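You operate a simulated robot arm through the tools that you are given. There is no shell and no other tool. Be economical: measure what you need, move in short steps, check, and stop when the job is done.

The job below is to be done with a simulated robot arm. You get a single attempt, and the scene is never put back.

TASK
Start the extract and bring its needle into the green.
Fine: isolator on and damper open first; use the speed dial; press the alarm button last, so that the red lamp is out.

Only the result counts: the job must be done as asked and must still hold three seconds after the hand-in. Knocking over, shifting, dropping, spilling or breaking anything else fails it.

THE ROBOT
A 6-joint arm with a two-finger parallel gripper, fixed in place. Base frame: the origin is at the foot of the arm, x ahead of it, y to its left, z up; the work surface is at about z = 0.8. Readings come in m, rad, newtons and seconds.
With the tool pointing down near the work surface it reaches from about 0.3 to 0.7 m from the base axis. Its first joint turns from -2.897 to 2.897 rad. Payload 4.1 kg.
The TCP is the grasp point between the finger pads, 0.023 m short of the fingertips. In the tool frame z runs along the fingers and y along their closing line. The gripper opens to 0.094 m. The fingers are 0.038 m wide and 0.01 m thick; the gripper's body (0.054 by 0.096 m) begins 0.039 m behind the TCP.
Orientation is that of the tool frame in the base frame, as a unit quaternion [w, x, y, z]. With the fingers straight down and closing along the base's y, the tool's x points along the base's -x, its y along +y and its z along -z.

THE INTERFACE
- The arm moves only by the tool play_rows. Its argument "motion" is a list of rows, each an object (a shift or turn left out is 0, a gripper value left out holds the last) with "delta_pos": the shift along the tool's x, y, z in units of 20 mm (1.0 is 20 mm), a list of three; "dr": the turn, a rotation vector about the tool's x, y, z in units of 8 degrees (1.0 is 8 degrees), a list of three; "gripper": the finger opening in mm, from 0 to 94. In form: [{"delta_pos": [tx, ty, tz], "dr": [ax, ay, az], "gripper": gripper}, ...]. A call has 1 to 8 rows; each row shifts and turns the commanded pose from where the row before left it, along the tool's axes as they then stand. A call with a number of a shift or a turn outside -1 to 1 is refused whole. A row lasts 0.2 s, in which the tool goes at most 0.05 m and 0.15 rad; a call with a longer step from one row to the next is refused whole, and so is a gripper value outside its range. Where a pose cannot be reached the arm comes as near as it can. A force on the tool above 40 N (or 10 N above the force at the start of the call, whichever is more), or a blocked arm, ends the call early, and 0.2 s more pass. The fingers move at their own pace (about 0.045 m/s each) and stop on an object; they squeeze with about 29 N. The grip force told is the motor's: it shows also when the fingers shut on nothing. Time passes only in rows, and 0.2 s behind the last, so rows that do not move let the fingers close. The reply holds the time, the measured pose of the TCP, the force on the tool along the base axes, the opening and the grip force, in the units named above and with some noise, with the torque about the TCP (base axes, N m) and any sound that the robot's microphone picked up.
- Cameras (640 x 400 px; columns grow to the right, rows downward): "scene" is fixed at [0.0406, 0.4892, 1.8174]; the picture's right is [-0.25, -0.97, 0.00], its down [-0.60, 0.15, -0.78] and it looks along [0.76, -0.19, -0.62] (base axes); focal length 316 px, centre (320, 200). "wrist" rides on the gripper at [0.086, 0.016, -0.075] in the tool frame; the picture's right is [-0.18, 0.98, 0.00], its down [-0.58, -0.11, -0.81] and it looks along [-0.79, -0.15, 0.59] (tool axes); focal length 243 px, centre (320, 200). There is no depth. A picture from a camera that has moved, and an enlarged one, comes with that camera's place and axes in the base frame and with its lens. The place of the scene camera against the robot may be out by one fixed shift of up to 0.025 m in any direction.
- camera(camera): a new picture of that camera. No time passes.
- lift_body(by): slides the trunk up (or, below 0, down) by that many m; the arm rides with it, the base frame stays. It gives what a move gives, with no picture.
- zoom(camera, box): a new picture of the part [left, top, right, bottom] of that camera's present view, enlarged. No time passes.
- hand_in(): hands the job in; it is judged then, once.

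Work in short steps. Places have to be worked out from the pictures, the camera data and where the tool is seen: move nearer, look again, correct. Check each grasp and each placing, and mend what went wrong. You have 120 turns and 76 pictures in all, those below and enlarged ones among them. Open the gripper and draw the arm clear of the work before you hand the job in, unless the task says otherwise; then end with one line.

The tools are called after ">>>" as name(argument=value, ...) on one line, values as JSON. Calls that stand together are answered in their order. play_rows: Moves the arm, as the interface text tells. Its arguments: {"type":"object","properties":{"motion":{"type":"array"}},"required":["motion"]} The other tools are called the same way: lift_body (by) slides the trunk up or down; camera (camera) takes a picture; zoom (camera, box) takes an enlarged picture of a part of a camera's view; hand_in () hands the job in.

At the start:

```text
time: 0.0
tcp_pos: [0.3268, 0.1611, 1.4508]
tcp_rot: [0.0, 0.0, 1.0, 0.0]
ft_force: [0.3, -0.7, -0.8]
wrist_torque: [-0.01, 0.0, -0.04]
finger_gap: 0.094
grasp_force: 0.0
trunk travel left (down, up): [-0.577, 0.013]
```

scene: 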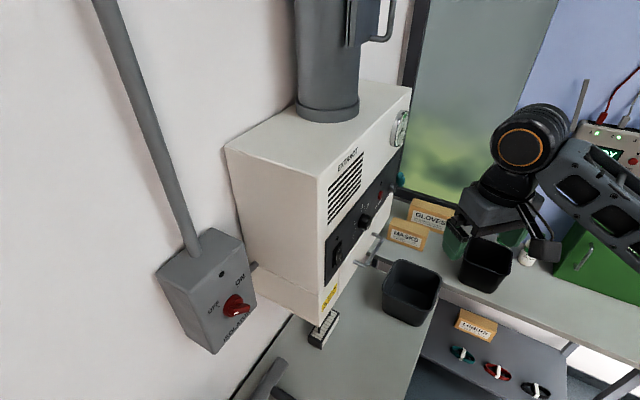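
wrist: 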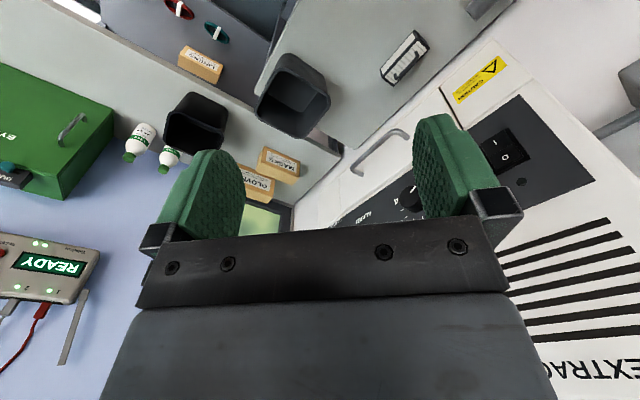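

I'll look closely at the extract unit and the isolator first.

>>> zoom(camera="scene", box=[300, 80, 430, 300])

>>> zoom(camera="scene", box=[140, 210, 300, 370])

>>> zoom(camera="scene", box=[270, 0, 430, 130])

>>> zoom(camera="wrist", box=[320, 20, 640, 230])

```text
1.82 times, centred on (365, 190) of scene
camera zoom: at [0.0406, 0.4892, 1.8174], right [-0.25, -0.97, 0.0], down [-0.6, 0.15, -0.78], along [0.76, -0.19, -0.62], focal length 574 px, centre (238, 218)
```

zoom: 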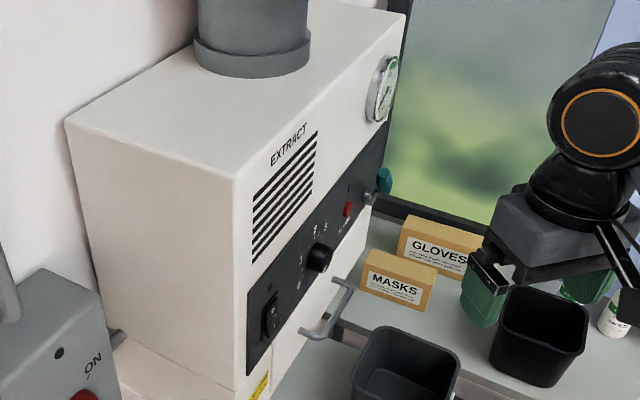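

```text
2.50 times, centred on (220, 290) of scene
camera zoom: at [0.0406, 0.4892, 1.8174], right [-0.25, -0.97, 0.0], down [-0.6, 0.15, -0.78], along [0.76, -0.19, -0.62], focal length 789 px, centre (570, -25)
```

zoom: 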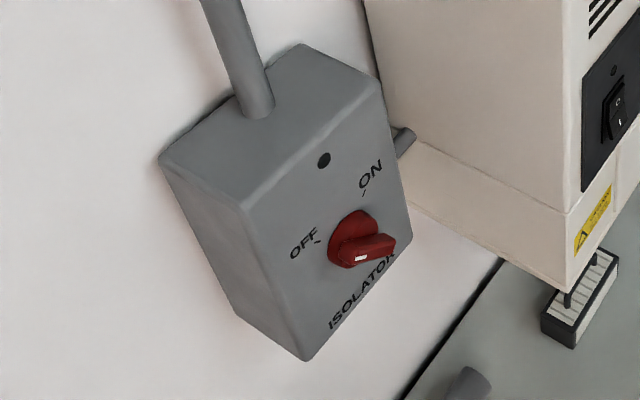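

```text
3.08 times, centred on (350, 65) of scene
camera zoom: at [0.0406, 0.4892, 1.8174], right [-0.25, -0.97, 0.0], down [-0.6, 0.15, -0.78], along [0.76, -0.19, -0.62], focal length 971 px, centre (228, 615)
```

zoom: 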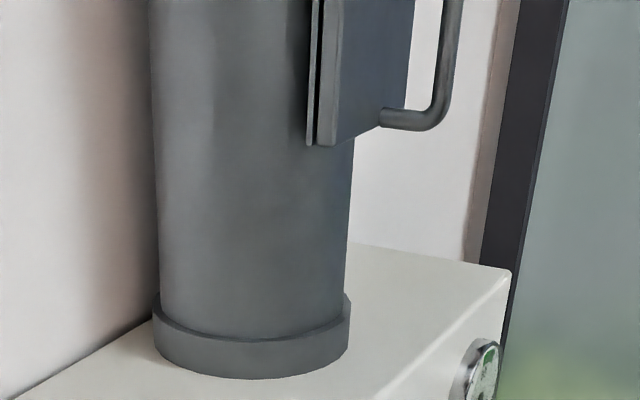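

```text
1.90 times, centred on (480, 125) of wrist
camera zoom: at [0.2408, 0.1787, 1.5263], right [0.18, 0.98, 0.0], down [0.58, -0.11, 0.81], along [0.79, -0.15, -0.59], focal length 462 px, centre (15, 343)
```

zoom: 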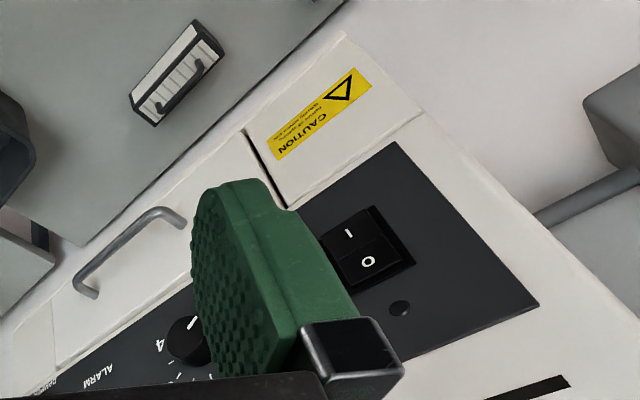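

Triangulating: the extract's front face is about x+y≈0.806 with its normal at 45°, the rocker is near (0.46,0.35,1.32) and the dial near (0.55,0.25,1.31). I turn the tool to face the unit (yaw first, then half of the tilt).

>>> play_rows(motion=[{"dr": [0, 0, -1]}, {"dr": [0, 0, -1]}, {"dr": [0, 0, -1]}, {"dr": [0, 0, -1]}, {"dr": [0, 0, -1]}, {"dr": [0, 0, -0.625]}, {"dr": [0, -1, 0]}, {"dr": [0, -1, 0]}])

>>> play_rows(motion=[{"dr": [0, -1, 0]}, {"dr": [0, -1, 0]}, {"dr": [0, -1, 0]}, {"dr": [0, -1, 0]}, {"dr": [0, -1, 0]}])

>>> camera(camera="wrist")

>>> camera(camera="scene")

```text
time: 1.8
tcp_pos: [0.3283, 0.1617, 1.4499]
tcp_rot: [0.13, -0.381, 0.914, 0.055]
ft_force: [0.1, -0.1, -0.5]
wrist_torque: [0.03, 0.01, -0.01]
finger_gap: 0.094
grasp_force: 0.0
trunk travel left (down, up): [-0.577, 0.013]
```

```text
time: 3.0
tcp_pos: [0.3279, 0.1629, 1.4507]
tcp_rot: [0.434, -0.339, 0.815, 0.18]
ft_force: [-0.9, 0.0, 0.2]
wrist_torque: [-0.01, -0.03, 0.03]
finger_gap: 0.094
grasp_force: 0.0
trunk travel left (down, up): [-0.577, 0.013]
```

```text
69 pictures are left
camera wrist: at [0.238, 0.0958, 1.4216], right [-0.62, 0.77, 0.15], down [-0.17, -0.32, 0.93], along [0.76, 0.56, 0.33], focal length 243 px, centre (320, 200)
```

wrist: 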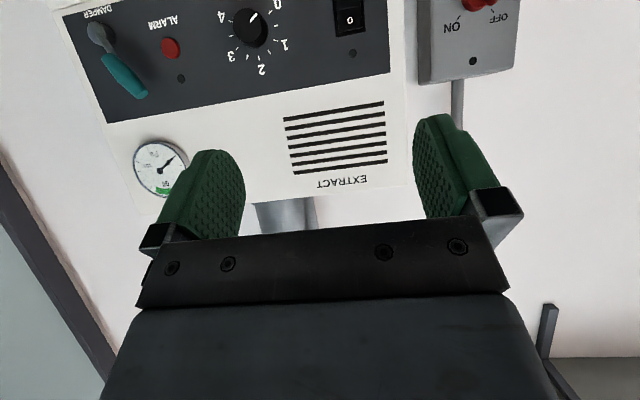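

```text
68 pictures are left
```

scene: 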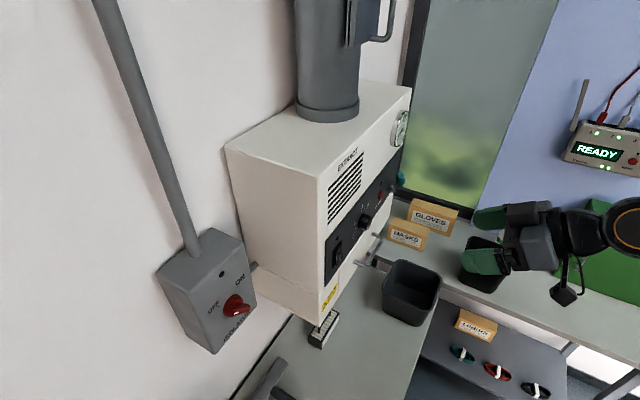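

The panel carries a DAMPER lever, ALARM button, speed dial and I/O rocker, with the gauge above them. I zoom in on each.

>>> zoom(camera="wrist", box=[60, 0, 230, 205])

>>> zoom(camera="wrist", box=[200, 0, 540, 100])

```text
1.95 times, centred on (145, 102) of wrist
camera zoom: at [0.238, 0.0958, 1.4216], right [-0.62, 0.77, 0.15], down [-0.17, -0.32, 0.93], along [0.76, 0.56, 0.33], focal length 473 px, centre (662, 390)
```

zoom: 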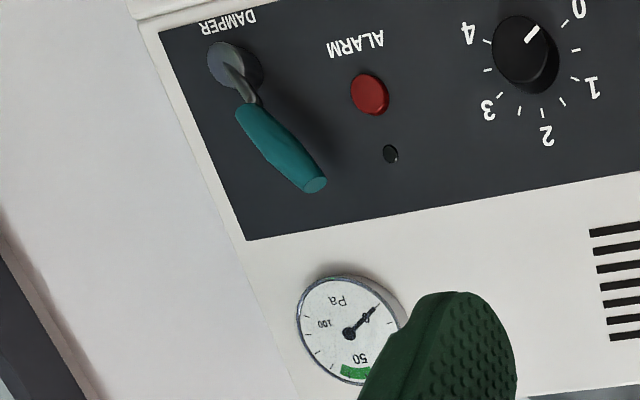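

```text
1.88 times, centred on (370, 50) of wrist
camera zoom: at [0.238, 0.0958, 1.4216], right [-0.62, 0.77, 0.15], down [-0.17, -0.32, 0.93], along [0.76, 0.56, 0.33], focal length 457 px, centre (226, 482)
```

zoom: 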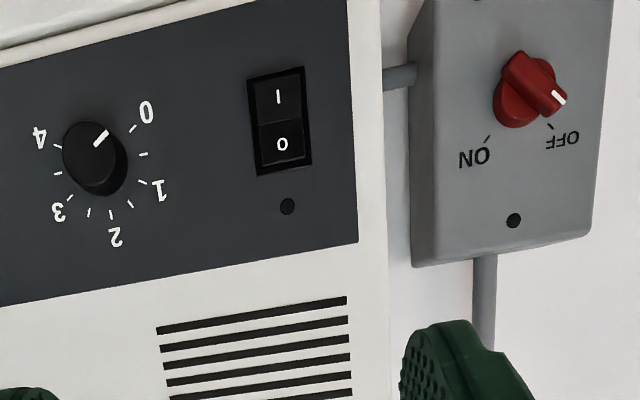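

Isolator knob sits near (0.411,0.559,1.29), pointing at OFF; ON is 90° clockwise. I finish tilting to horizontal and look up at the duct to see what the damper shows.

>>> play_rows(motion=[{"dr": [0, -1, 0]}, {"dr": [0, -1, 0]}, {"dr": [0, -1, 0]}, {"dr": [0, -1, 0]}, {"dr": [0, -0.25, 0]}])

>>> camera(camera="wrist")

```text
time: 4.2
tcp_pos: [0.3283, 0.1608, 1.4509]
tcp_rot: [0.654, -0.271, 0.653, 0.271]
ft_force: [0.9, 0.1, 0.1]
wrist_torque: [-0.04, -0.02, -0.01]
finger_gap: 0.0941
grasp_force: 0.1
trunk travel left (down, up): [-0.577, 0.013]
```

```text
65 pictures are left
camera wrist: at [0.2635, 0.1213, 1.365], right [-0.7, 0.69, 0.18], down [-0.49, -0.65, 0.58], along [0.52, 0.31, 0.79], focal length 243 px, centre (320, 200)
```

wrist: 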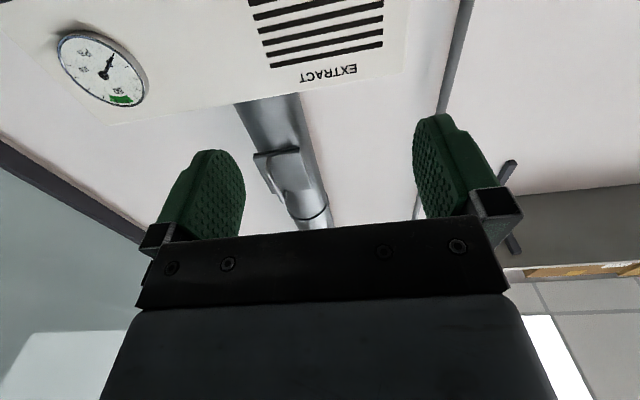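

I zoom on the duct fitting.

>>> zoom(camera="wrist", box=[230, 90, 350, 235])

>>> zoom(camera="scene", box=[360, 100, 420, 200])

```text
2.76 times, centred on (290, 162) of wrist
camera zoom: at [0.2635, 0.1213, 1.365], right [-0.7, 0.69, 0.18], down [-0.49, -0.65, 0.58], along [0.52, 0.31, 0.79], focal length 669 px, centre (403, 303)
```

zoom: 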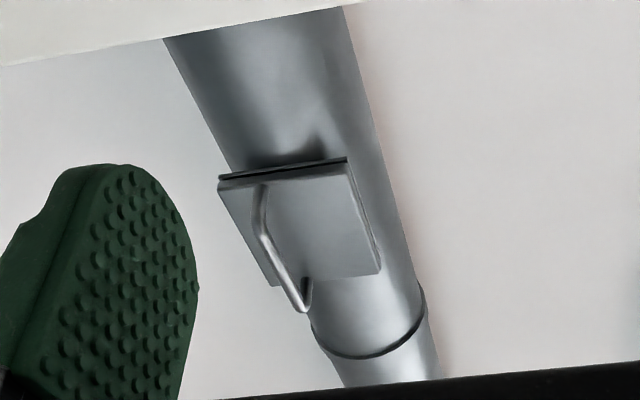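

```text
4.00 times, centred on (390, 150) of scene
camera zoom: at [0.0406, 0.4892, 1.8174], right [-0.25, -0.97, 0.0], down [-0.6, 0.15, -0.78], along [0.76, -0.19, -0.62], focal length 1262 px, centre (40, 400)
```

zoom: 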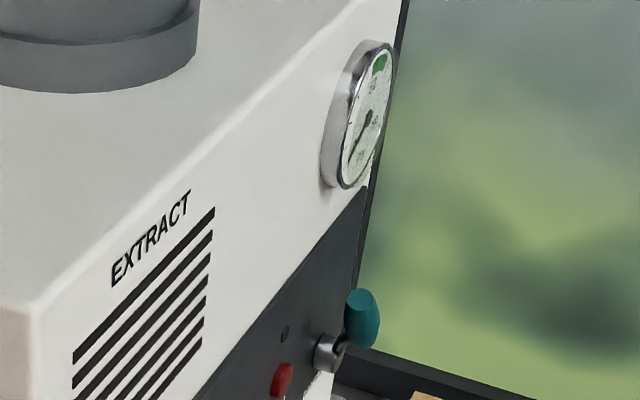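

The duct piece is an access hatch; the labelled DAMPER lever is on the panel. First I move in front of the isolator knob.

>>> play_rows(motion=[{"delta_pos": [0.73, 1, 0]}, {"delta_pos": [0.73, 1, 0]}, {"delta_pos": [0.73, 1, 0]}, {"delta_pos": [0.73, 1, 0]}, {"delta_pos": [0.73, 1, 0]}, {"delta_pos": [0.73, 1, 0]}, {"delta_pos": [0.73, 1, 0]}, {"delta_pos": [0.73, 1, 0]}])

>>> play_rows(motion=[{"delta_pos": [0.73, 1, 1]}, {"delta_pos": [0.73, 1, 1]}, {"delta_pos": [0.73, 1, 1]}, {"delta_pos": [0, 0, 1]}, {"delta_pos": [0, 0, 1]}, {"delta_pos": [0, 0, 1]}])

>>> camera(camera="wrist")

>>> camera(camera="scene")

```text
time: 6.0
tcp_pos: [0.2837, 0.2172, 1.3658]
tcp_rot: [0.653, -0.272, 0.652, 0.272]
ft_force: [-0.1, 1.4, 0.0]
wrist_torque: [-0.01, -0.02, 0.0]
finger_gap: 0.0937
grasp_force: 0.1
out of reach, approached as far as the arm can: row 4, 5, 6, 7, 8
trunk travel left (down, up): [-0.577, 0.013]
```

```text
time: 7.4
tcp_pos: [0.3651, 0.2715, 1.3394]
tcp_rot: [0.651, -0.274, 0.652, 0.274]
ft_force: [-0.6, 0.3, -0.2]
wrist_torque: [0.0, 0.01, 0.0]
finger_gap: 0.0943
grasp_force: 0.0
out of reach, approached as far as the arm can: row 1, 2, 3, 4, 5, 6
trunk travel left (down, up): [-0.577, 0.013]
```

```text
62 pictures are left
camera wrist: at [0.3019, 0.2295, 1.2542], right [-0.7, 0.69, 0.18], down [-0.49, -0.65, 0.58], along [0.52, 0.32, 0.79], focal length 243 px, centre (320, 200)
```

wrist: 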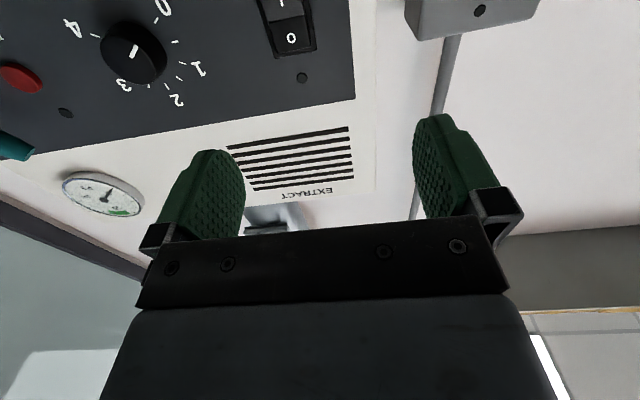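

```text
61 pictures are left
```

scene: 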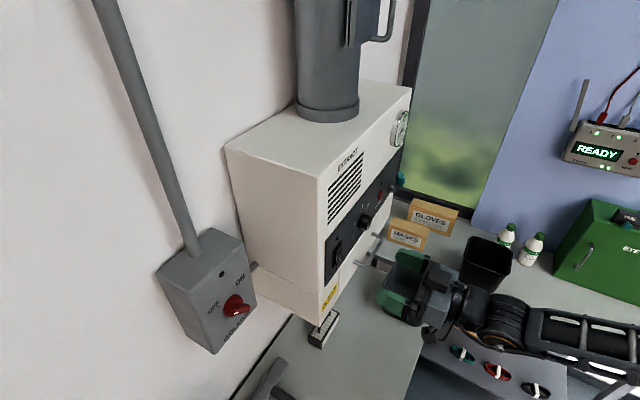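

The arm is stuck near a reach limit (folded too close). I back off a bit toward the base-right and lower the trunk so the arm can unfold, raising my options.

>>> play_rows(motion=[{"delta_pos": [-0.5, -0.5, -0.5]}, {"delta_pos": [-0.5, -0.5, -0.5]}, {"delta_pos": [-0.5, 0, -0.5]}, {"delta_pos": [-0.5, 0, 0]}])

>>> lift_body(by=-0.12)

>>> camera(camera="scene")

```text
time: 8.4
tcp_pos: [0.3581, 0.2351, 1.3804]
tcp_rot: [0.653, -0.271, 0.653, 0.271]
ft_force: [1.0, -0.1, 0.2]
wrist_torque: [0.02, 0.0, -0.01]
finger_gap: 0.0938
grasp_force: 0.0
trunk travel left (down, up): [-0.577, 0.013]
```

```text
time: 9.9
tcp_pos: [0.3591, 0.2352, 1.26]
tcp_rot: [0.654, -0.271, 0.653, 0.271]
ft_force: [0.6, -0.4, -0.8]
wrist_torque: [-0.03, -0.03, 0.03]
finger_gap: 0.0939
grasp_force: 0.0
trunk travel left (down, up): [-0.457, 0.133]
```

```text
60 pictures are left
```

scene: 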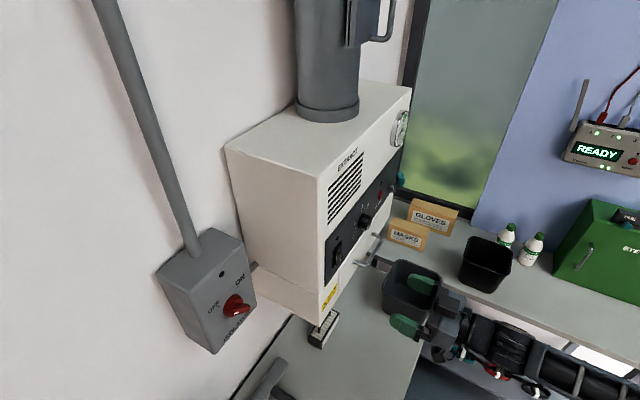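

The arm now rides lower. I raise the tool 0.1 m and lower the trunk again, to have the shoulder well below the target.

>>> play_rows(motion=[{"delta_pos": [-1, 0, 0]}, {"delta_pos": [-1, 0, 0]}, {"delta_pos": [-1, 0, 0]}, {"delta_pos": [-1, 0, 0]}, {"delta_pos": [-1, 0, 0]}, {"delta_pos": [-1, 0, 0]}, {"delta_pos": [-1, 0, 0]}])

>>> lift_body(by=-0.12)

>>> play_rows(motion=[{"delta_pos": [0, 1, 0]}, {"delta_pos": [0, 1, 0]}, {"delta_pos": [0, 1, 0]}, {"delta_pos": [0, 1, 0]}, {"delta_pos": [0, 1, 0]}])

```text
time: 11.5
tcp_pos: [0.3581, 0.2342, 1.4003]
tcp_rot: [0.654, -0.271, 0.652, 0.272]
ft_force: [0.4, 0.0, 0.1]
wrist_torque: [-0.02, 0.02, 0.01]
finger_gap: 0.0941
grasp_force: 0.1
trunk travel left (down, up): [-0.457, 0.133]
```

```text
time: 13.0
tcp_pos: [0.3582, 0.2345, 1.2801]
tcp_rot: [0.654, -0.271, 0.652, 0.272]
ft_force: [0.0, -0.2, -0.2]
wrist_torque: [-0.03, 0.04, 0.0]
finger_gap: 0.0939
grasp_force: 0.1
trunk travel left (down, up): [-0.337, 0.253]
```

```text
time: 14.2
tcp_pos: [0.2873, 0.3054, 1.2793]
tcp_rot: [0.654, -0.271, 0.653, 0.271]
ft_force: [0.6, -0.3, -0.1]
wrist_torque: [0.02, -0.02, -0.04]
finger_gap: 0.0941
grasp_force: 0.1
trunk travel left (down, up): [-0.337, 0.253]
```

That works. I go on toward the isolator, stopping ~0.15 m from the knob.

>>> play_rows(motion=[{"delta_pos": [-0.1, 1, 0]}, {"delta_pos": [-0.1, 1, 0]}, {"delta_pos": [-0.1, 1, 0.5]}, {"delta_pos": [-0.1, 1, 1]}, {"delta_pos": [-0.1, 0.6, 1]}, {"delta_pos": [0, 0, 1]}, {"delta_pos": [0, 0, 1]}, {"delta_pos": [0, 0, 1]}])

>>> camera(camera="wrist")

>>> camera(camera="scene")

```text
time: 16.0
tcp_pos: [0.3004, 0.449, 1.2895]
tcp_rot: [0.654, -0.27, 0.653, 0.271]
ft_force: [0.5, 0.1, 0.1]
wrist_torque: [0.01, 0.0, -0.02]
finger_gap: 0.0939
grasp_force: 0.0
trunk travel left (down, up): [-0.337, 0.253]
```

```text
59 pictures are left
camera wrist: at [0.2366, 0.4077, 1.2039], right [-0.7, 0.69, 0.18], down [-0.49, -0.65, 0.58], along [0.52, 0.31, 0.79], focal length 243 px, centre (320, 200)
```

wrist: 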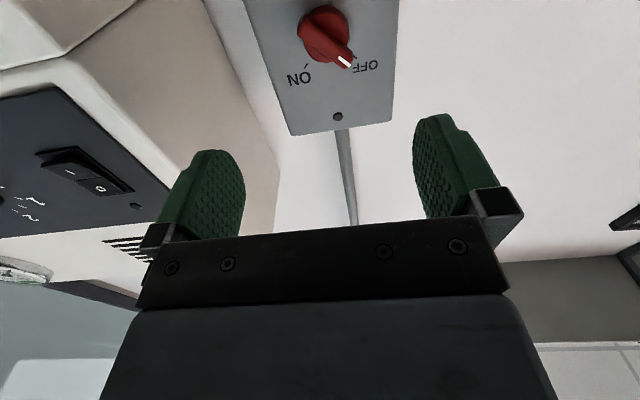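

```text
58 pictures are left
```

scene: 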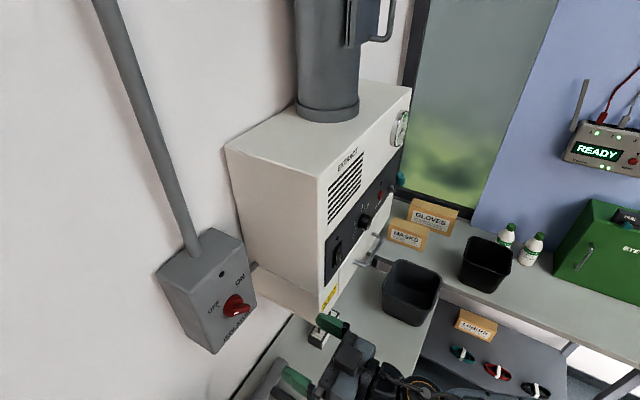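

The knob and lamp place the isolator face at x+y≈0.992, 0.172 m ahead of the TCP, with the knob axis near z 1.29. I roll the tool -45° to match the bar (pointing at OFF), shift 4 mm and advance part way.

>>> play_rows(motion=[{"delta_pos": [0, 0.2, 1], "dr": [0, 0, -1]}, {"delta_pos": [0, 0, 1], "dr": [0, 0, -1]}, {"delta_pos": [0, 0, 1], "dr": [0, 0, -1]}, {"delta_pos": [0, 0, 0.5], "dr": [0, 0, -1]}, {"dr": [0, 0, -1]}, {"dr": [0, 0, -0.625]}])

>>> camera(camera="wrist")

>>> zoom(camera="scene", box=[140, 210, 380, 370])

```text
time: 17.4
tcp_pos: [0.3466, 0.5014, 1.2893]
tcp_rot: [0.708, -0.501, 0.498, 0.0]
ft_force: [-0.1, 0.2, -0.2]
wrist_torque: [0.02, -0.01, 0.03]
finger_gap: 0.0938
grasp_force: 0.0
trunk travel left (down, up): [-0.337, 0.253]
```

```text
57 pictures are left
camera wrist: at [0.3293, 0.4132, 1.2183], right [-0.58, 0.58, -0.57], down [-0.81, -0.34, 0.49], along [0.09, 0.74, 0.67], focal length 243 px, centre (320, 200)
```

wrist: 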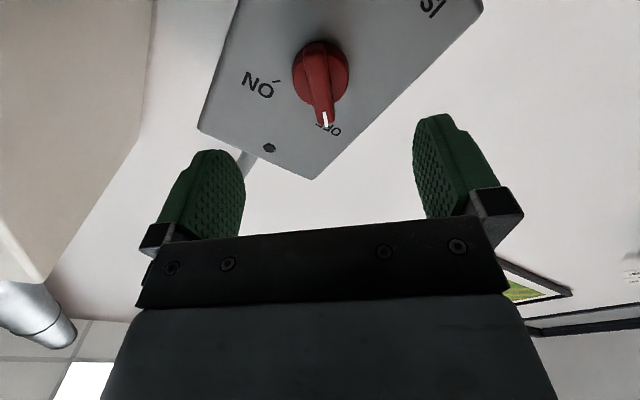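

```text
2.50 times, centred on (260, 290) of scene
camera zoom: at [0.0406, 0.4892, 1.8174], right [-0.25, -0.97, 0.0], down [-0.6, 0.15, -0.78], along [0.76, -0.19, -0.62], focal length 789 px, centre (470, -25)
```

zoom: 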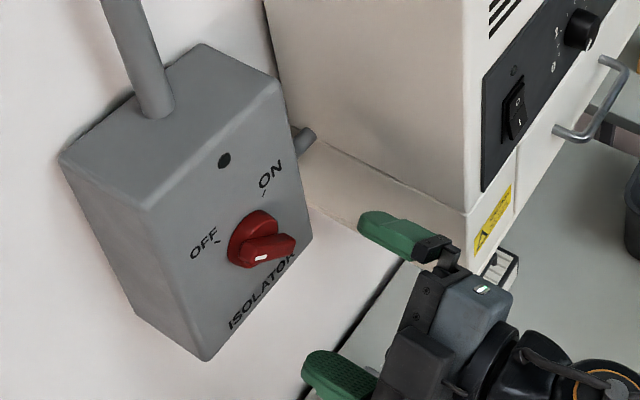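

The bar lines up with the tool and is centred. I advance 62 mm and close the gripper.

>>> play_rows(motion=[{"delta_pos": [0, 0, 1], "gripper": 60}, {"delta_pos": [0, 0, 1]}, {"delta_pos": [0, 0, 0.7]}, {"delta_pos": [0, 0, 0.4]}])

>>> camera(camera="wrist")

>>> zoom(camera="scene", box=[140, 210, 380, 370])

```text
time: 18.4
tcp_pos: [0.391, 0.544, 1.2918]
tcp_rot: [0.708, -0.501, 0.498, 0.001]
ft_force: [-0.2, 0.0, -0.5]
wrist_torque: [-0.02, 0.05, 0.01]
finger_gap: 0.06
grasp_force: 0.0
trunk travel left (down, up): [-0.337, 0.253]
```

```text
55 pictures are left
camera wrist: at [0.3728, 0.4569, 1.2188], right [-0.58, 0.58, -0.57], down [-0.81, -0.34, 0.49], along [0.09, 0.74, 0.67], focal length 243 px, centre (320, 200)
```

wrist: 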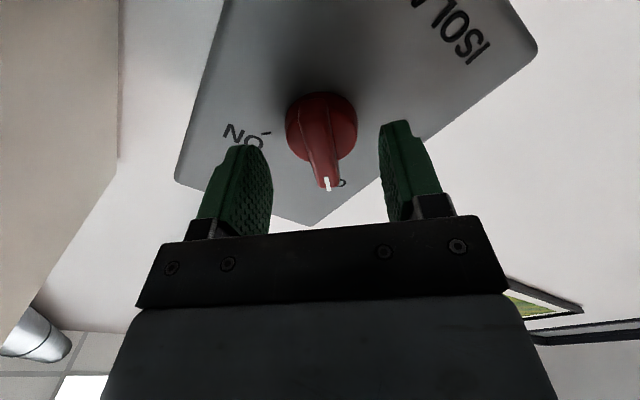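

```text
2.50 times, centred on (260, 290) of scene
camera zoom: at [0.0406, 0.4892, 1.8174], right [-0.25, -0.97, 0.0], down [-0.6, 0.15, -0.78], along [0.76, -0.19, -0.62], focal length 789 px, centre (470, -25)
```

zoom: 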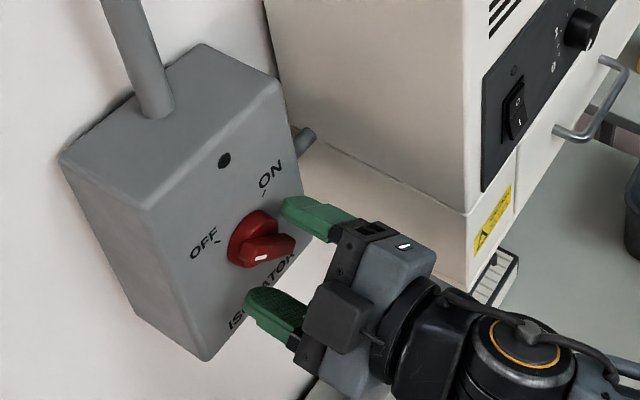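

The fingers straddle the bar; I advance 5 mm more and close.

>>> play_rows(motion=[{"delta_pos": [0, 0, 0.25]}, {"gripper": 10}, {}, {}, {}, {}])

>>> camera(camera="wrist")

```text
time: 19.8
tcp_pos: [0.394, 0.5476, 1.2895]
tcp_rot: [0.708, -0.5, 0.499, 0.0]
ft_force: [-1.6, -1.3, -2.3]
wrist_torque: [0.11, -0.04, 0.08]
finger_gap: 0.0136
grasp_force: 44.6
trunk travel left (down, up): [-0.337, 0.253]
```

```text
53 pictures are left
camera wrist: at [0.376, 0.4606, 1.2181], right [-0.58, 0.58, -0.57], down [-0.81, -0.34, 0.49], along [0.09, 0.74, 0.67], focal length 243 px, centre (320, 200)
```

wrist: 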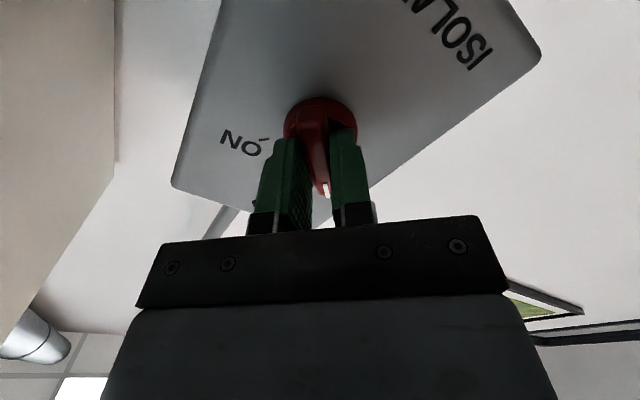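

Gripped the bar (13.6 mm). Now turn it clockwise.

>>> play_rows(motion=[{"dr": [0, 0, 1]}, {"dr": [0, 0, 1]}, {"dr": [0, 0, 1]}, {"dr": [0, 0, 1]}, {"dr": [0, 0, 1]}, {"dr": [0, 0, 1]}, {"dr": [0, 0, 1]}, {"dr": [0, 0, 1]}])

>>> play_rows(motion=[{"dr": [0, 0, 1]}, {"dr": [0, 0, 1]}, {"dr": [0, 0, 1]}, {"dr": [0, 0, 0.3]}])

>>> camera(camera="wrist")

>>> zoom(camera="scene", box=[140, 210, 380, 370])

```text
time: 21.6
tcp_pos: [0.3921, 0.5485, 1.2891]
tcp_rot: [0.599, -0.159, 0.689, 0.376]
ft_force: [-5.8, -0.2, -10.0]
wrist_torque: [0.51, -0.55, -0.45]
finger_gap: 0.0141
grasp_force: 45.0
trunk travel left (down, up): [-0.337, 0.253]
```

```text
time: 22.6
tcp_pos: [0.3935, 0.5499, 1.2892]
tcp_rot: [0.498, 0.002, 0.707, 0.503]
ft_force: [-8.7, -2.8, -12.3]
wrist_torque: [-0.1, -0.4, -0.56]
finger_gap: 0.0139
grasp_force: 44.5
trunk travel left (down, up): [-0.337, 0.253]
```

```text
52 pictures are left
camera wrist: at [0.2882, 0.5479, 1.2416], right [-0.4, 0.39, 0.83], down [-0.22, -0.92, 0.33], along [0.89, -0.05, 0.45], focal length 243 px, centre (320, 200)
```

wrist: 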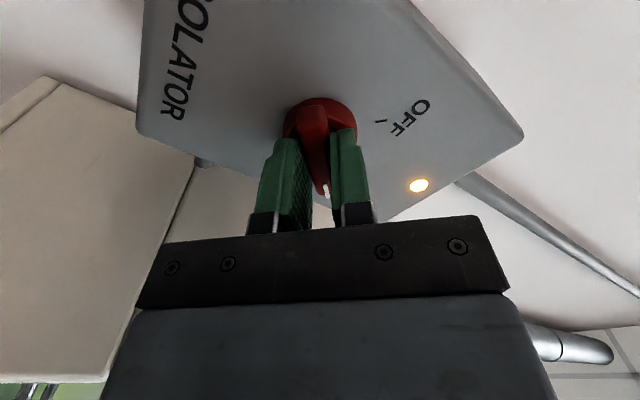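

```text
2.50 times, centred on (260, 290) of scene
camera zoom: at [0.0406, 0.4892, 1.8174], right [-0.25, -0.97, 0.0], down [-0.6, 0.15, -0.78], along [0.76, -0.19, -0.62], focal length 789 px, centre (470, -25)
```

zoom: 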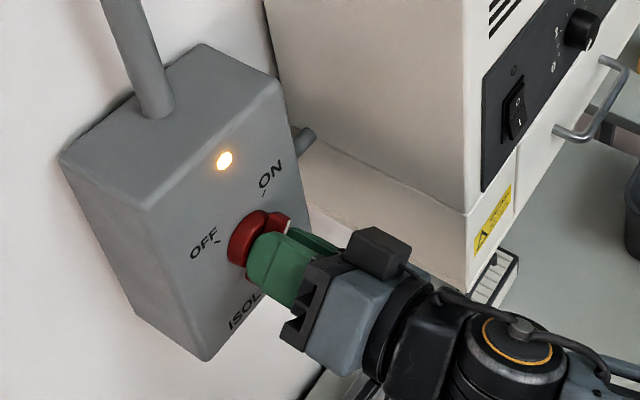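

The isolator lamp is lit. I release, back off and roll back level.

>>> play_rows(motion=[{"gripper": 60}, {}, {}, {"delta_pos": [0, 0, -1]}, {"delta_pos": [0, 0, -1]}, {"delta_pos": [0, 0, -1]}, {"delta_pos": [0, 0, -1]}, {"delta_pos": [0, 0, -1]}])

>>> play_rows(motion=[{"delta_pos": [0, 0, -1], "dr": [0, 0, -1]}, {"delta_pos": [0, 0, -1], "dr": [0, 0, -1]}, {"delta_pos": [0, 0, -1], "dr": [0, 0, -1]}, {"delta_pos": [0, 0, -1], "dr": [0, 0, -1]}, {"delta_pos": [0, 0, -0.5], "dr": [0, 0, -1]}, {"dr": [0, 0, -0.675]}])

>>> camera(camera="wrist")

```text
time: 24.4
tcp_pos: [0.3231, 0.4767, 1.29]
tcp_rot: [0.498, 0.001, 0.707, 0.503]
ft_force: [0.0, 1.0, 0.0]
wrist_torque: [-0.01, -0.01, -0.03]
finger_gap: 0.0601
grasp_force: 0.0
trunk travel left (down, up): [-0.337, 0.253]
```

```text
time: 25.8
tcp_pos: [0.2601, 0.413, 1.2902]
tcp_rot: [0.654, -0.272, 0.652, 0.271]
ft_force: [0.1, 0.1, -0.1]
wrist_torque: [-0.02, -0.01, -0.03]
finger_gap: 0.06
grasp_force: 0.0
trunk travel left (down, up): [-0.337, 0.253]
```

```text
50 pictures are left
camera wrist: at [0.1956, 0.3722, 1.2045], right [-0.7, 0.69, 0.18], down [-0.49, -0.65, 0.58], along [0.52, 0.32, 0.79], focal length 243 px, centre (320, 200)
```

wrist: 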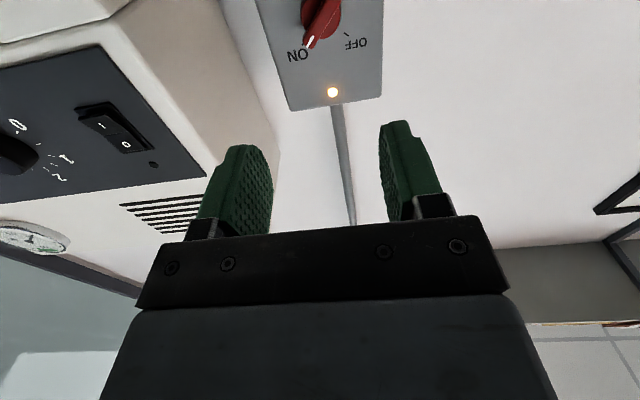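

Isolator is ON. Now I travel right, in front of the damper lever (near (0.64,0.13,1.35)), keeping about 0.17 m from the face.

>>> play_rows(motion=[{"delta_pos": [0, -0.6, -0.8]}, {"delta_pos": [0, -0.6, -0.8]}, {"delta_pos": [0, -1, -0.8]}, {"delta_pos": [0, -1, -0.8]}, {"delta_pos": [-0.3, -1, -0.4]}, {"delta_pos": [-0.3, -1, 0]}, {"delta_pos": [-0.3, -1, 0]}, {"delta_pos": [-0.3, -1, 0]}])

>>> play_rows(motion=[{"delta_pos": [-0.2, -1, 0]}, {"delta_pos": [-0.2, -1, 0]}, {"delta_pos": [-0.2, -1, 0]}, {"delta_pos": [-0.2, -1, 0]}, {"delta_pos": [-0.2, -1, 0]}, {"delta_pos": [-0.2, -1, 0]}, {"delta_pos": [-0.2, -1, 0]}, {"delta_pos": [0, -1, 0]}])

>>> camera(camera="wrist")

```text
time: 27.6
tcp_pos: [0.3111, 0.2602, 1.3134]
tcp_rot: [0.654, -0.27, 0.652, 0.27]
ft_force: [0.0, -0.9, 0.0]
wrist_torque: [-0.03, 0.0, -0.01]
finger_gap: 0.0599
grasp_force: 0.0
trunk travel left (down, up): [-0.337, 0.253]
```

```text
time: 29.4
tcp_pos: [0.4236, 0.1478, 1.3424]
tcp_rot: [0.654, -0.271, 0.652, 0.271]
ft_force: [-1.0, -0.5, 0.6]
wrist_torque: [0.03, -0.02, 0.02]
finger_gap: 0.06
grasp_force: 0.0
trunk travel left (down, up): [-0.337, 0.253]
```

```text
49 pictures are left
camera wrist: at [0.3609, 0.1061, 1.2562], right [-0.7, 0.69, 0.18], down [-0.49, -0.65, 0.58], along [0.52, 0.31, 0.79], focal length 243 px, centre (320, 200)
```

wrist: 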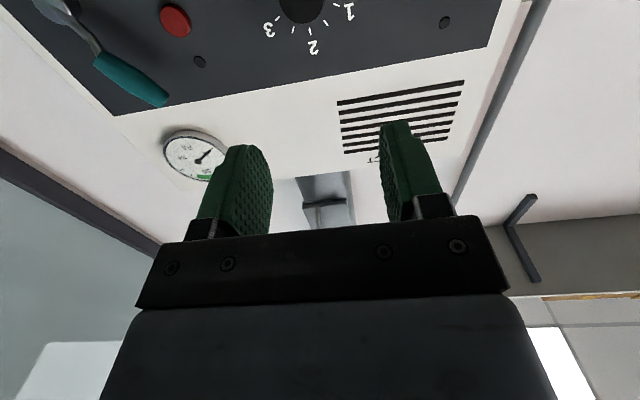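

I go further right and lower to view the lever's surround for marks.

>>> play_rows(motion=[{"delta_pos": [0.6, -1, -0.5]}, {"delta_pos": [0.6, -1, -0.5]}, {"delta_pos": [0.6, -1, -0.5]}, {"delta_pos": [0.6, -1, 0]}, {"delta_pos": [0.6, -1, 0]}, {"delta_pos": [0.6, -1, 0]}, {"delta_pos": [0.6, -1, 0]}])

>>> zoom(camera="wrist", box=[140, 0, 460, 200])

```text
time: 31.0
tcp_pos: [0.502, 0.0274, 1.2582]
tcp_rot: [0.653, -0.272, 0.652, 0.272]
ft_force: [-0.6, -0.5, -0.3]
wrist_torque: [0.04, 0.04, -0.01]
finger_gap: 0.06
grasp_force: 0.1
trunk travel left (down, up): [-0.337, 0.253]
```

```text
2.00 times, centred on (300, 100) of wrist
camera zoom: at [0.4383, -0.013, 1.172], right [-0.7, 0.69, 0.18], down [-0.49, -0.65, 0.58], along [0.52, 0.31, 0.79], focal length 485 px, centre (360, 400)
```

zoom: 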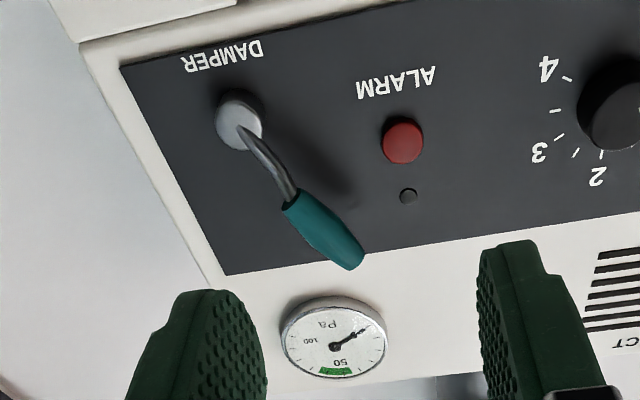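

No OPEN/SHUT marks; triangulated from two wrist views: pivot boss ≈(0.692,0.119,1.279), lever tip ≈(0.658,0.139,1.367), i.e. ~23° left of vertical. I pre-position in front of the handle centre with a matching roll.

>>> play_rows(motion=[{"delta_pos": [-1, -0.5, 0.5]}, {"delta_pos": [-1, -0.5, 0.5]}, {"delta_pos": [-1, -0.5, 0.5]}, {"delta_pos": [-1, -0.5, 0.5]}, {"delta_pos": [-0.5, 0, 0.5], "dr": [0, 0, -1]}, {"delta_pos": [0, 0, 0.5], "dr": [0, 0, -1]}, {"delta_pos": [0, 0, 0.5], "dr": [0, 0, -0.9]}])

>>> camera(camera="wrist")

>>> zoom(camera="scene", box=[320, 100, 480, 240])

```text
time: 32.6
tcp_pos: [0.5792, 0.0492, 1.3475]
tcp_rot: [0.695, -0.397, 0.585, 0.134]
ft_force: [0.0, 0.2, -1.2]
wrist_torque: [0.01, 0.03, -0.01]
finger_gap: 0.0599
grasp_force: 0.1
trunk travel left (down, up): [-0.337, 0.253]
```

```text
47 pictures are left
camera wrist: at [0.5412, -0.0172, 1.2635], right [-0.69, 0.69, -0.22], down [-0.66, -0.48, 0.58], along [0.29, 0.54, 0.79], focal length 243 px, centre (320, 200)
```

wrist: 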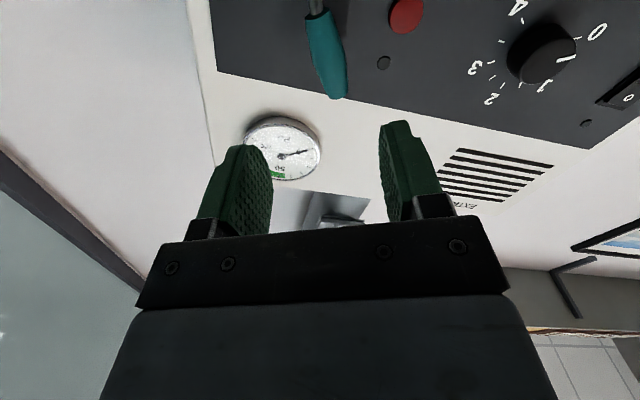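

```text
2.86 times, centred on (400, 170) of scene
camera zoom: at [0.0406, 0.4892, 1.8174], right [-0.25, -0.97, 0.0], down [-0.6, 0.15, -0.78], along [0.76, -0.19, -0.62], focal length 902 px, centre (91, 286)
```

zoom: 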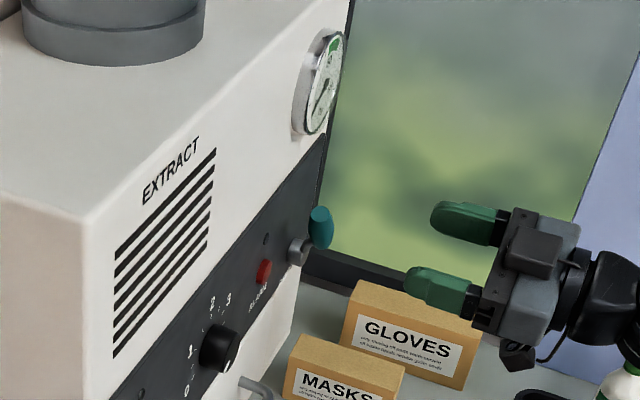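

The handle is ~6 mm off and ~8° off; I correct and advance partway.

>>> play_rows(motion=[{"delta_pos": [0.2, 0.3, 1], "dr": [0, 0, -0.8]}, {"delta_pos": [0, 0, 1]}, {"delta_pos": [0, 0, 1]}])

>>> camera(camera="wrist")

>>> zoom(camera="scene", box=[320, 100, 480, 240])

```text
time: 33.4
tcp_pos: [0.6199, 0.096, 1.3429]
tcp_rot: [0.701, -0.429, 0.562, 0.096]
ft_force: [0.1, 0.9, -0.4]
wrist_torque: [-0.01, 0.0, 0.0]
finger_gap: 0.0601
grasp_force: 0.0
trunk travel left (down, up): [-0.337, 0.253]
```

```text
45 pictures are left
camera wrist: at [0.5877, 0.0222, 1.26], right [-0.67, 0.67, -0.33], down [-0.71, -0.44, 0.56], along [0.23, 0.6, 0.76], focal length 243 px, centre (320, 200)
```

wrist: 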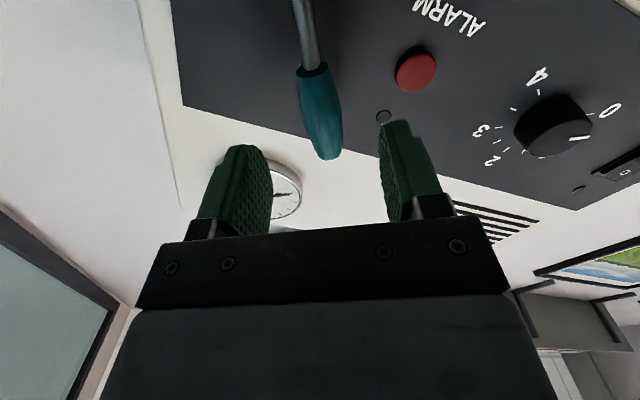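

```text
2.86 times, centred on (400, 170) of scene
camera zoom: at [0.0406, 0.4892, 1.8174], right [-0.25, -0.97, 0.0], down [-0.6, 0.15, -0.78], along [0.76, -0.19, -0.62], focal length 902 px, centre (91, 286)
```

zoom: 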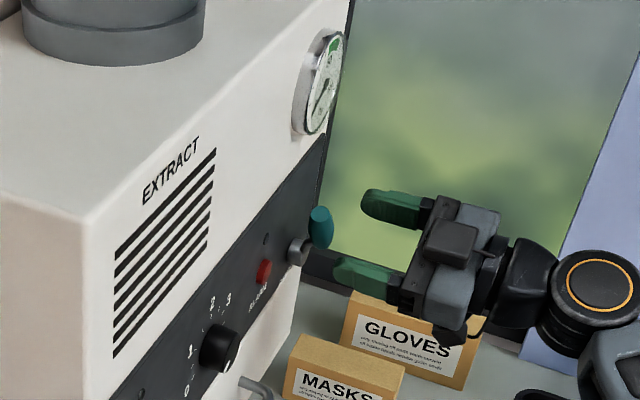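

Handle centre is ~40 mm ahead and centred. Advance and close.

>>> play_rows(motion=[{"delta_pos": [0.2, 0, 1]}, {"delta_pos": [0, 0, 0.9]}, {"gripper": 12}, {}, {}, {}])

>>> camera(camera="wrist")

```text
time: 34.8
tcp_pos: [0.6469, 0.1225, 1.3382]
tcp_rot: [0.701, -0.429, 0.562, 0.097]
ft_force: [-4.1, 1.9, -6.1]
wrist_torque: [0.3, 0.29, 0.12]
finger_gap: 0.0215
grasp_force: 45.3
trunk travel left (down, up): [-0.337, 0.253]
```

```text
43 pictures are left
camera wrist: at [0.6152, 0.0483, 1.2562], right [-0.67, 0.67, -0.33], down [-0.7, -0.44, 0.56], along [0.23, 0.6, 0.76], focal length 243 px, centre (320, 200)
```

wrist: 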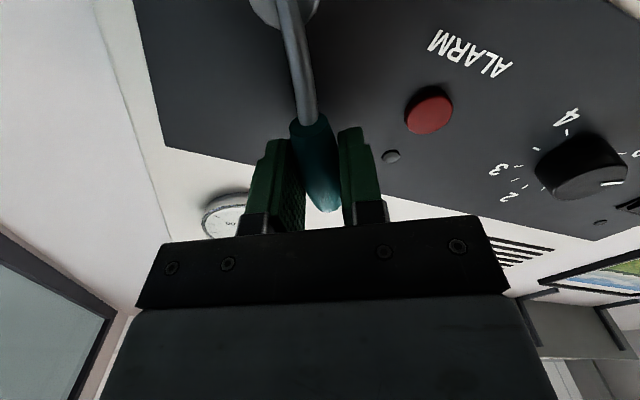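

Gripped, with the pivot 68 mm along tool +x. I test a clockwise swing about the pivot by 16°, watching the force.

>>> play_rows(motion=[{"delta_pos": [0.03, -0.47, 0], "dr": [0, 0, 1]}, {"delta_pos": [0.03, -0.47, 0], "dr": [0, 0, 1]}])

>>> zoom(camera="wrist", box=[140, 0, 640, 240])

```text
time: 35.4
tcp_pos: [0.6598, 0.1098, 1.3453]
tcp_rot: [0.681, -0.346, 0.616, 0.193]
ft_force: [-5.8, 3.7, -7.3]
wrist_torque: [0.61, 0.12, 0.26]
finger_gap: 0.0209
grasp_force: 44.7
trunk travel left (down, up): [-0.337, 0.253]
```

```text
1.28 times, centred on (390, 120) of wrist
camera zoom: at [0.6103, 0.0531, 1.2584], right [-0.71, 0.7, -0.05], down [-0.59, -0.55, 0.59], along [0.39, 0.45, 0.81], focal length 311 px, centre (230, 302)
```

zoom: 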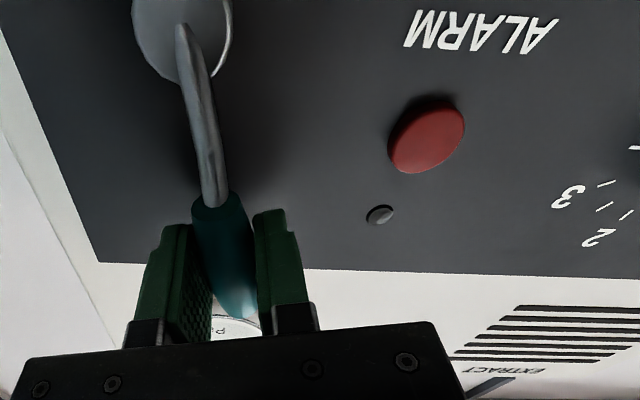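

It swings freely. I continue clockwise in steps.

>>> play_rows(motion=[{"delta_pos": [0.03, -0.47, 0], "dr": [0, 0, 1]}, {"delta_pos": [0.03, -0.47, 0], "dr": [0, 0, 1]}, {"delta_pos": [0.03, -0.47, 0], "dr": [0, 0, 1]}, {"delta_pos": [0.03, -0.47, 0], "dr": [0, 0, 1]}])

>>> camera(camera="wrist")

```text
time: 36.4
tcp_pos: [0.6782, 0.0799, 1.3339]
tcp_rot: [0.602, -0.161, 0.688, 0.372]
ft_force: [18.6, 2.7, 21.5]
wrist_torque: [0.1, -0.44, -0.21]
finger_gap: 0.0214
grasp_force: 45.2
out of reach, approached as far as the arm can: row 2, 4
trunk travel left (down, up): [-0.337, 0.253]
```

```text
41 pictures are left
camera wrist: at [0.5948, 0.0576, 1.2589], right [-0.62, 0.62, 0.49], down [-0.37, -0.77, 0.51], along [0.69, 0.14, 0.71], focal length 243 px, centre (320, 200)
```

wrist: 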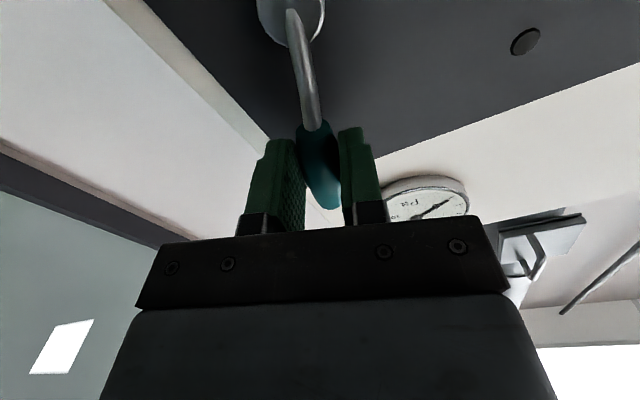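

Rows hit a reach limit and force grows; the lever is now ~18° right of vertical. I release, back off and look.

>>> play_rows(motion=[{"gripper": 60}, {}, {}, {"delta_pos": [0, 0, -1]}, {"delta_pos": [0, 0, -1]}, {"delta_pos": [0, 0, -1]}])

>>> camera(camera="wrist")

>>> camera(camera="scene")

```text
time: 37.8
tcp_pos: [0.6522, 0.0356, 1.35]
tcp_rot: [0.601, -0.165, 0.688, 0.373]
ft_force: [-0.6, 0.0, 0.1]
wrist_torque: [0.02, -0.01, 0.03]
finger_gap: 0.0602
grasp_force: 0.1
out of reach, approached as far as the arm can: row 4, 5, 6
trunk travel left (down, up): [-0.337, 0.253]
```

```text
40 pictures are left
camera wrist: at [0.5688, 0.0121, 1.2745], right [-0.62, 0.62, 0.48], down [-0.36, -0.77, 0.52], along [0.69, 0.15, 0.71], focal length 243 px, centre (320, 200)
```

wrist: 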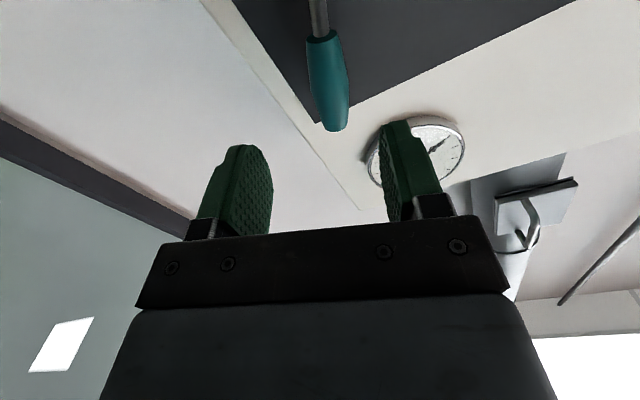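

```text
39 pictures are left
```

scene: 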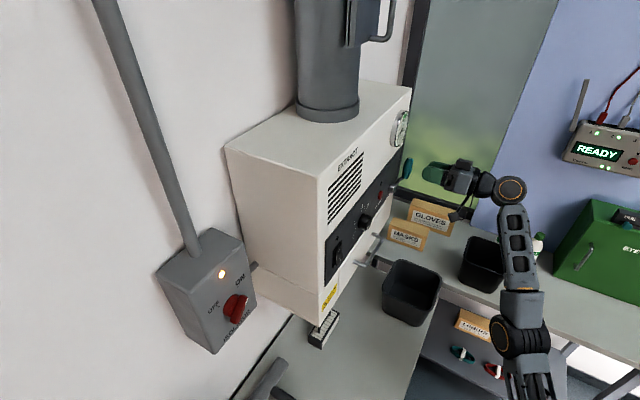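

The lever has moved right and holds. The rolled wrist is near a joint limit, so I roll back level, close the gripper and go to the lever's left side to push it on.

>>> play_rows(motion=[{"dr": [0, 0, -0.8], "gripper": 0}, {"dr": [0, 0, -0.8]}, {"dr": [0, 0, -0.7]}, {"delta_pos": [0, 0.85, 0]}, {"delta_pos": [0, 0.85, 0]}, {"delta_pos": [0, 0.85, 0]}])

>>> camera(camera="wrist")

```text
time: 39.2
tcp_pos: [0.6376, 0.0678, 1.371]
tcp_rot: [0.654, -0.271, 0.652, 0.272]
ft_force: [-0.6, -0.1, 0.2]
wrist_torque: [0.02, -0.03, -0.02]
finger_gap: 0.0
grasp_force: 29.1
out of reach, approached as far as the arm can: row 4, 5, 6
trunk travel left (down, up): [-0.337, 0.253]
```

```text
38 pictures are left
camera wrist: at [0.5726, 0.0263, 1.2859], right [-0.7, 0.69, 0.18], down [-0.49, -0.65, 0.58], along [0.52, 0.31, 0.79], focal length 243 px, centre (320, 200)
```

wrist: 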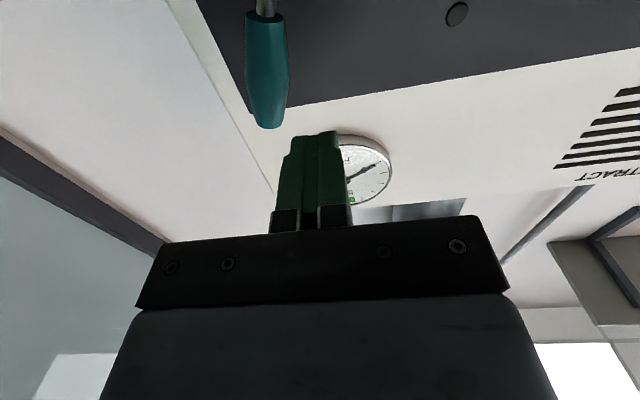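

Probably the shoulder is too low for this far target (outer reach). I raise the trunk 0.12 m and bring the tool back down.

>>> lift_body(by=0.12)

>>> play_rows(motion=[{"delta_pos": [1, 0, 0]}, {"delta_pos": [1, 0, 0]}, {"delta_pos": [1, 0, 0]}, {"delta_pos": [1, 0, 0]}, {"delta_pos": [1, 0, 0]}, {"delta_pos": [1, 0, 0]}, {"delta_pos": [0, 1, 0]}, {"delta_pos": [0, 1, 0]}])

```text
time: 40.7
tcp_pos: [0.6379, 0.0673, 1.4898]
tcp_rot: [0.654, -0.271, 0.653, 0.271]
ft_force: [-0.9, 0.2, 0.0]
wrist_torque: [0.03, -0.03, -0.02]
finger_gap: 0.0001
grasp_force: 28.8
trunk travel left (down, up): [-0.457, 0.133]
```

```text
time: 42.5
tcp_pos: [0.6879, 0.0864, 1.4385]
tcp_rot: [0.653, -0.272, 0.652, 0.272]
ft_force: [-0.5, 0.1, -0.5]
wrist_torque: [0.0, 0.0, -0.01]
finger_gap: 0.0
grasp_force: 29.2
out of reach, approached as far as the arm can: row 1, 2, 3, 4, 5, 6, 7, 8
trunk travel left (down, up): [-0.457, 0.133]
```

The tool slid outward instead, so the arm is too folded: the shoulder needs to be lower, not higher. I first pull back from the gauge, upward.

>>> play_rows(motion=[{"delta_pos": [-0.5, 0, -0.7]}, {"delta_pos": [-0.7, 0, -0.7]}, {"delta_pos": [-0.7, 0, -0.7]}, {"delta_pos": [-0.7, 0, -0.7]}, {"delta_pos": [-0.7, 0, -0.5]}])

>>> camera(camera="scene")

```text
time: 43.7
tcp_pos: [0.6335, 0.0388, 1.4941]
tcp_rot: [0.653, -0.271, 0.653, 0.271]
ft_force: [1.2, -0.5, -0.2]
wrist_torque: [0.02, -0.03, 0.01]
finger_gap: 0.0
grasp_force: 28.7
out of reach, approached as far as the arm can: row 4, 5
trunk travel left (down, up): [-0.457, 0.133]
```

```text
37 pictures are left
```

scene: 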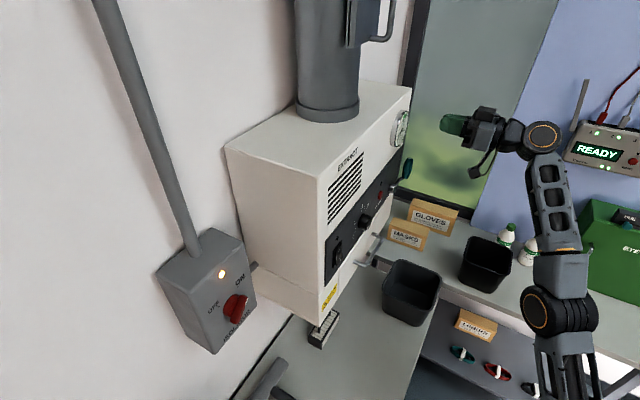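

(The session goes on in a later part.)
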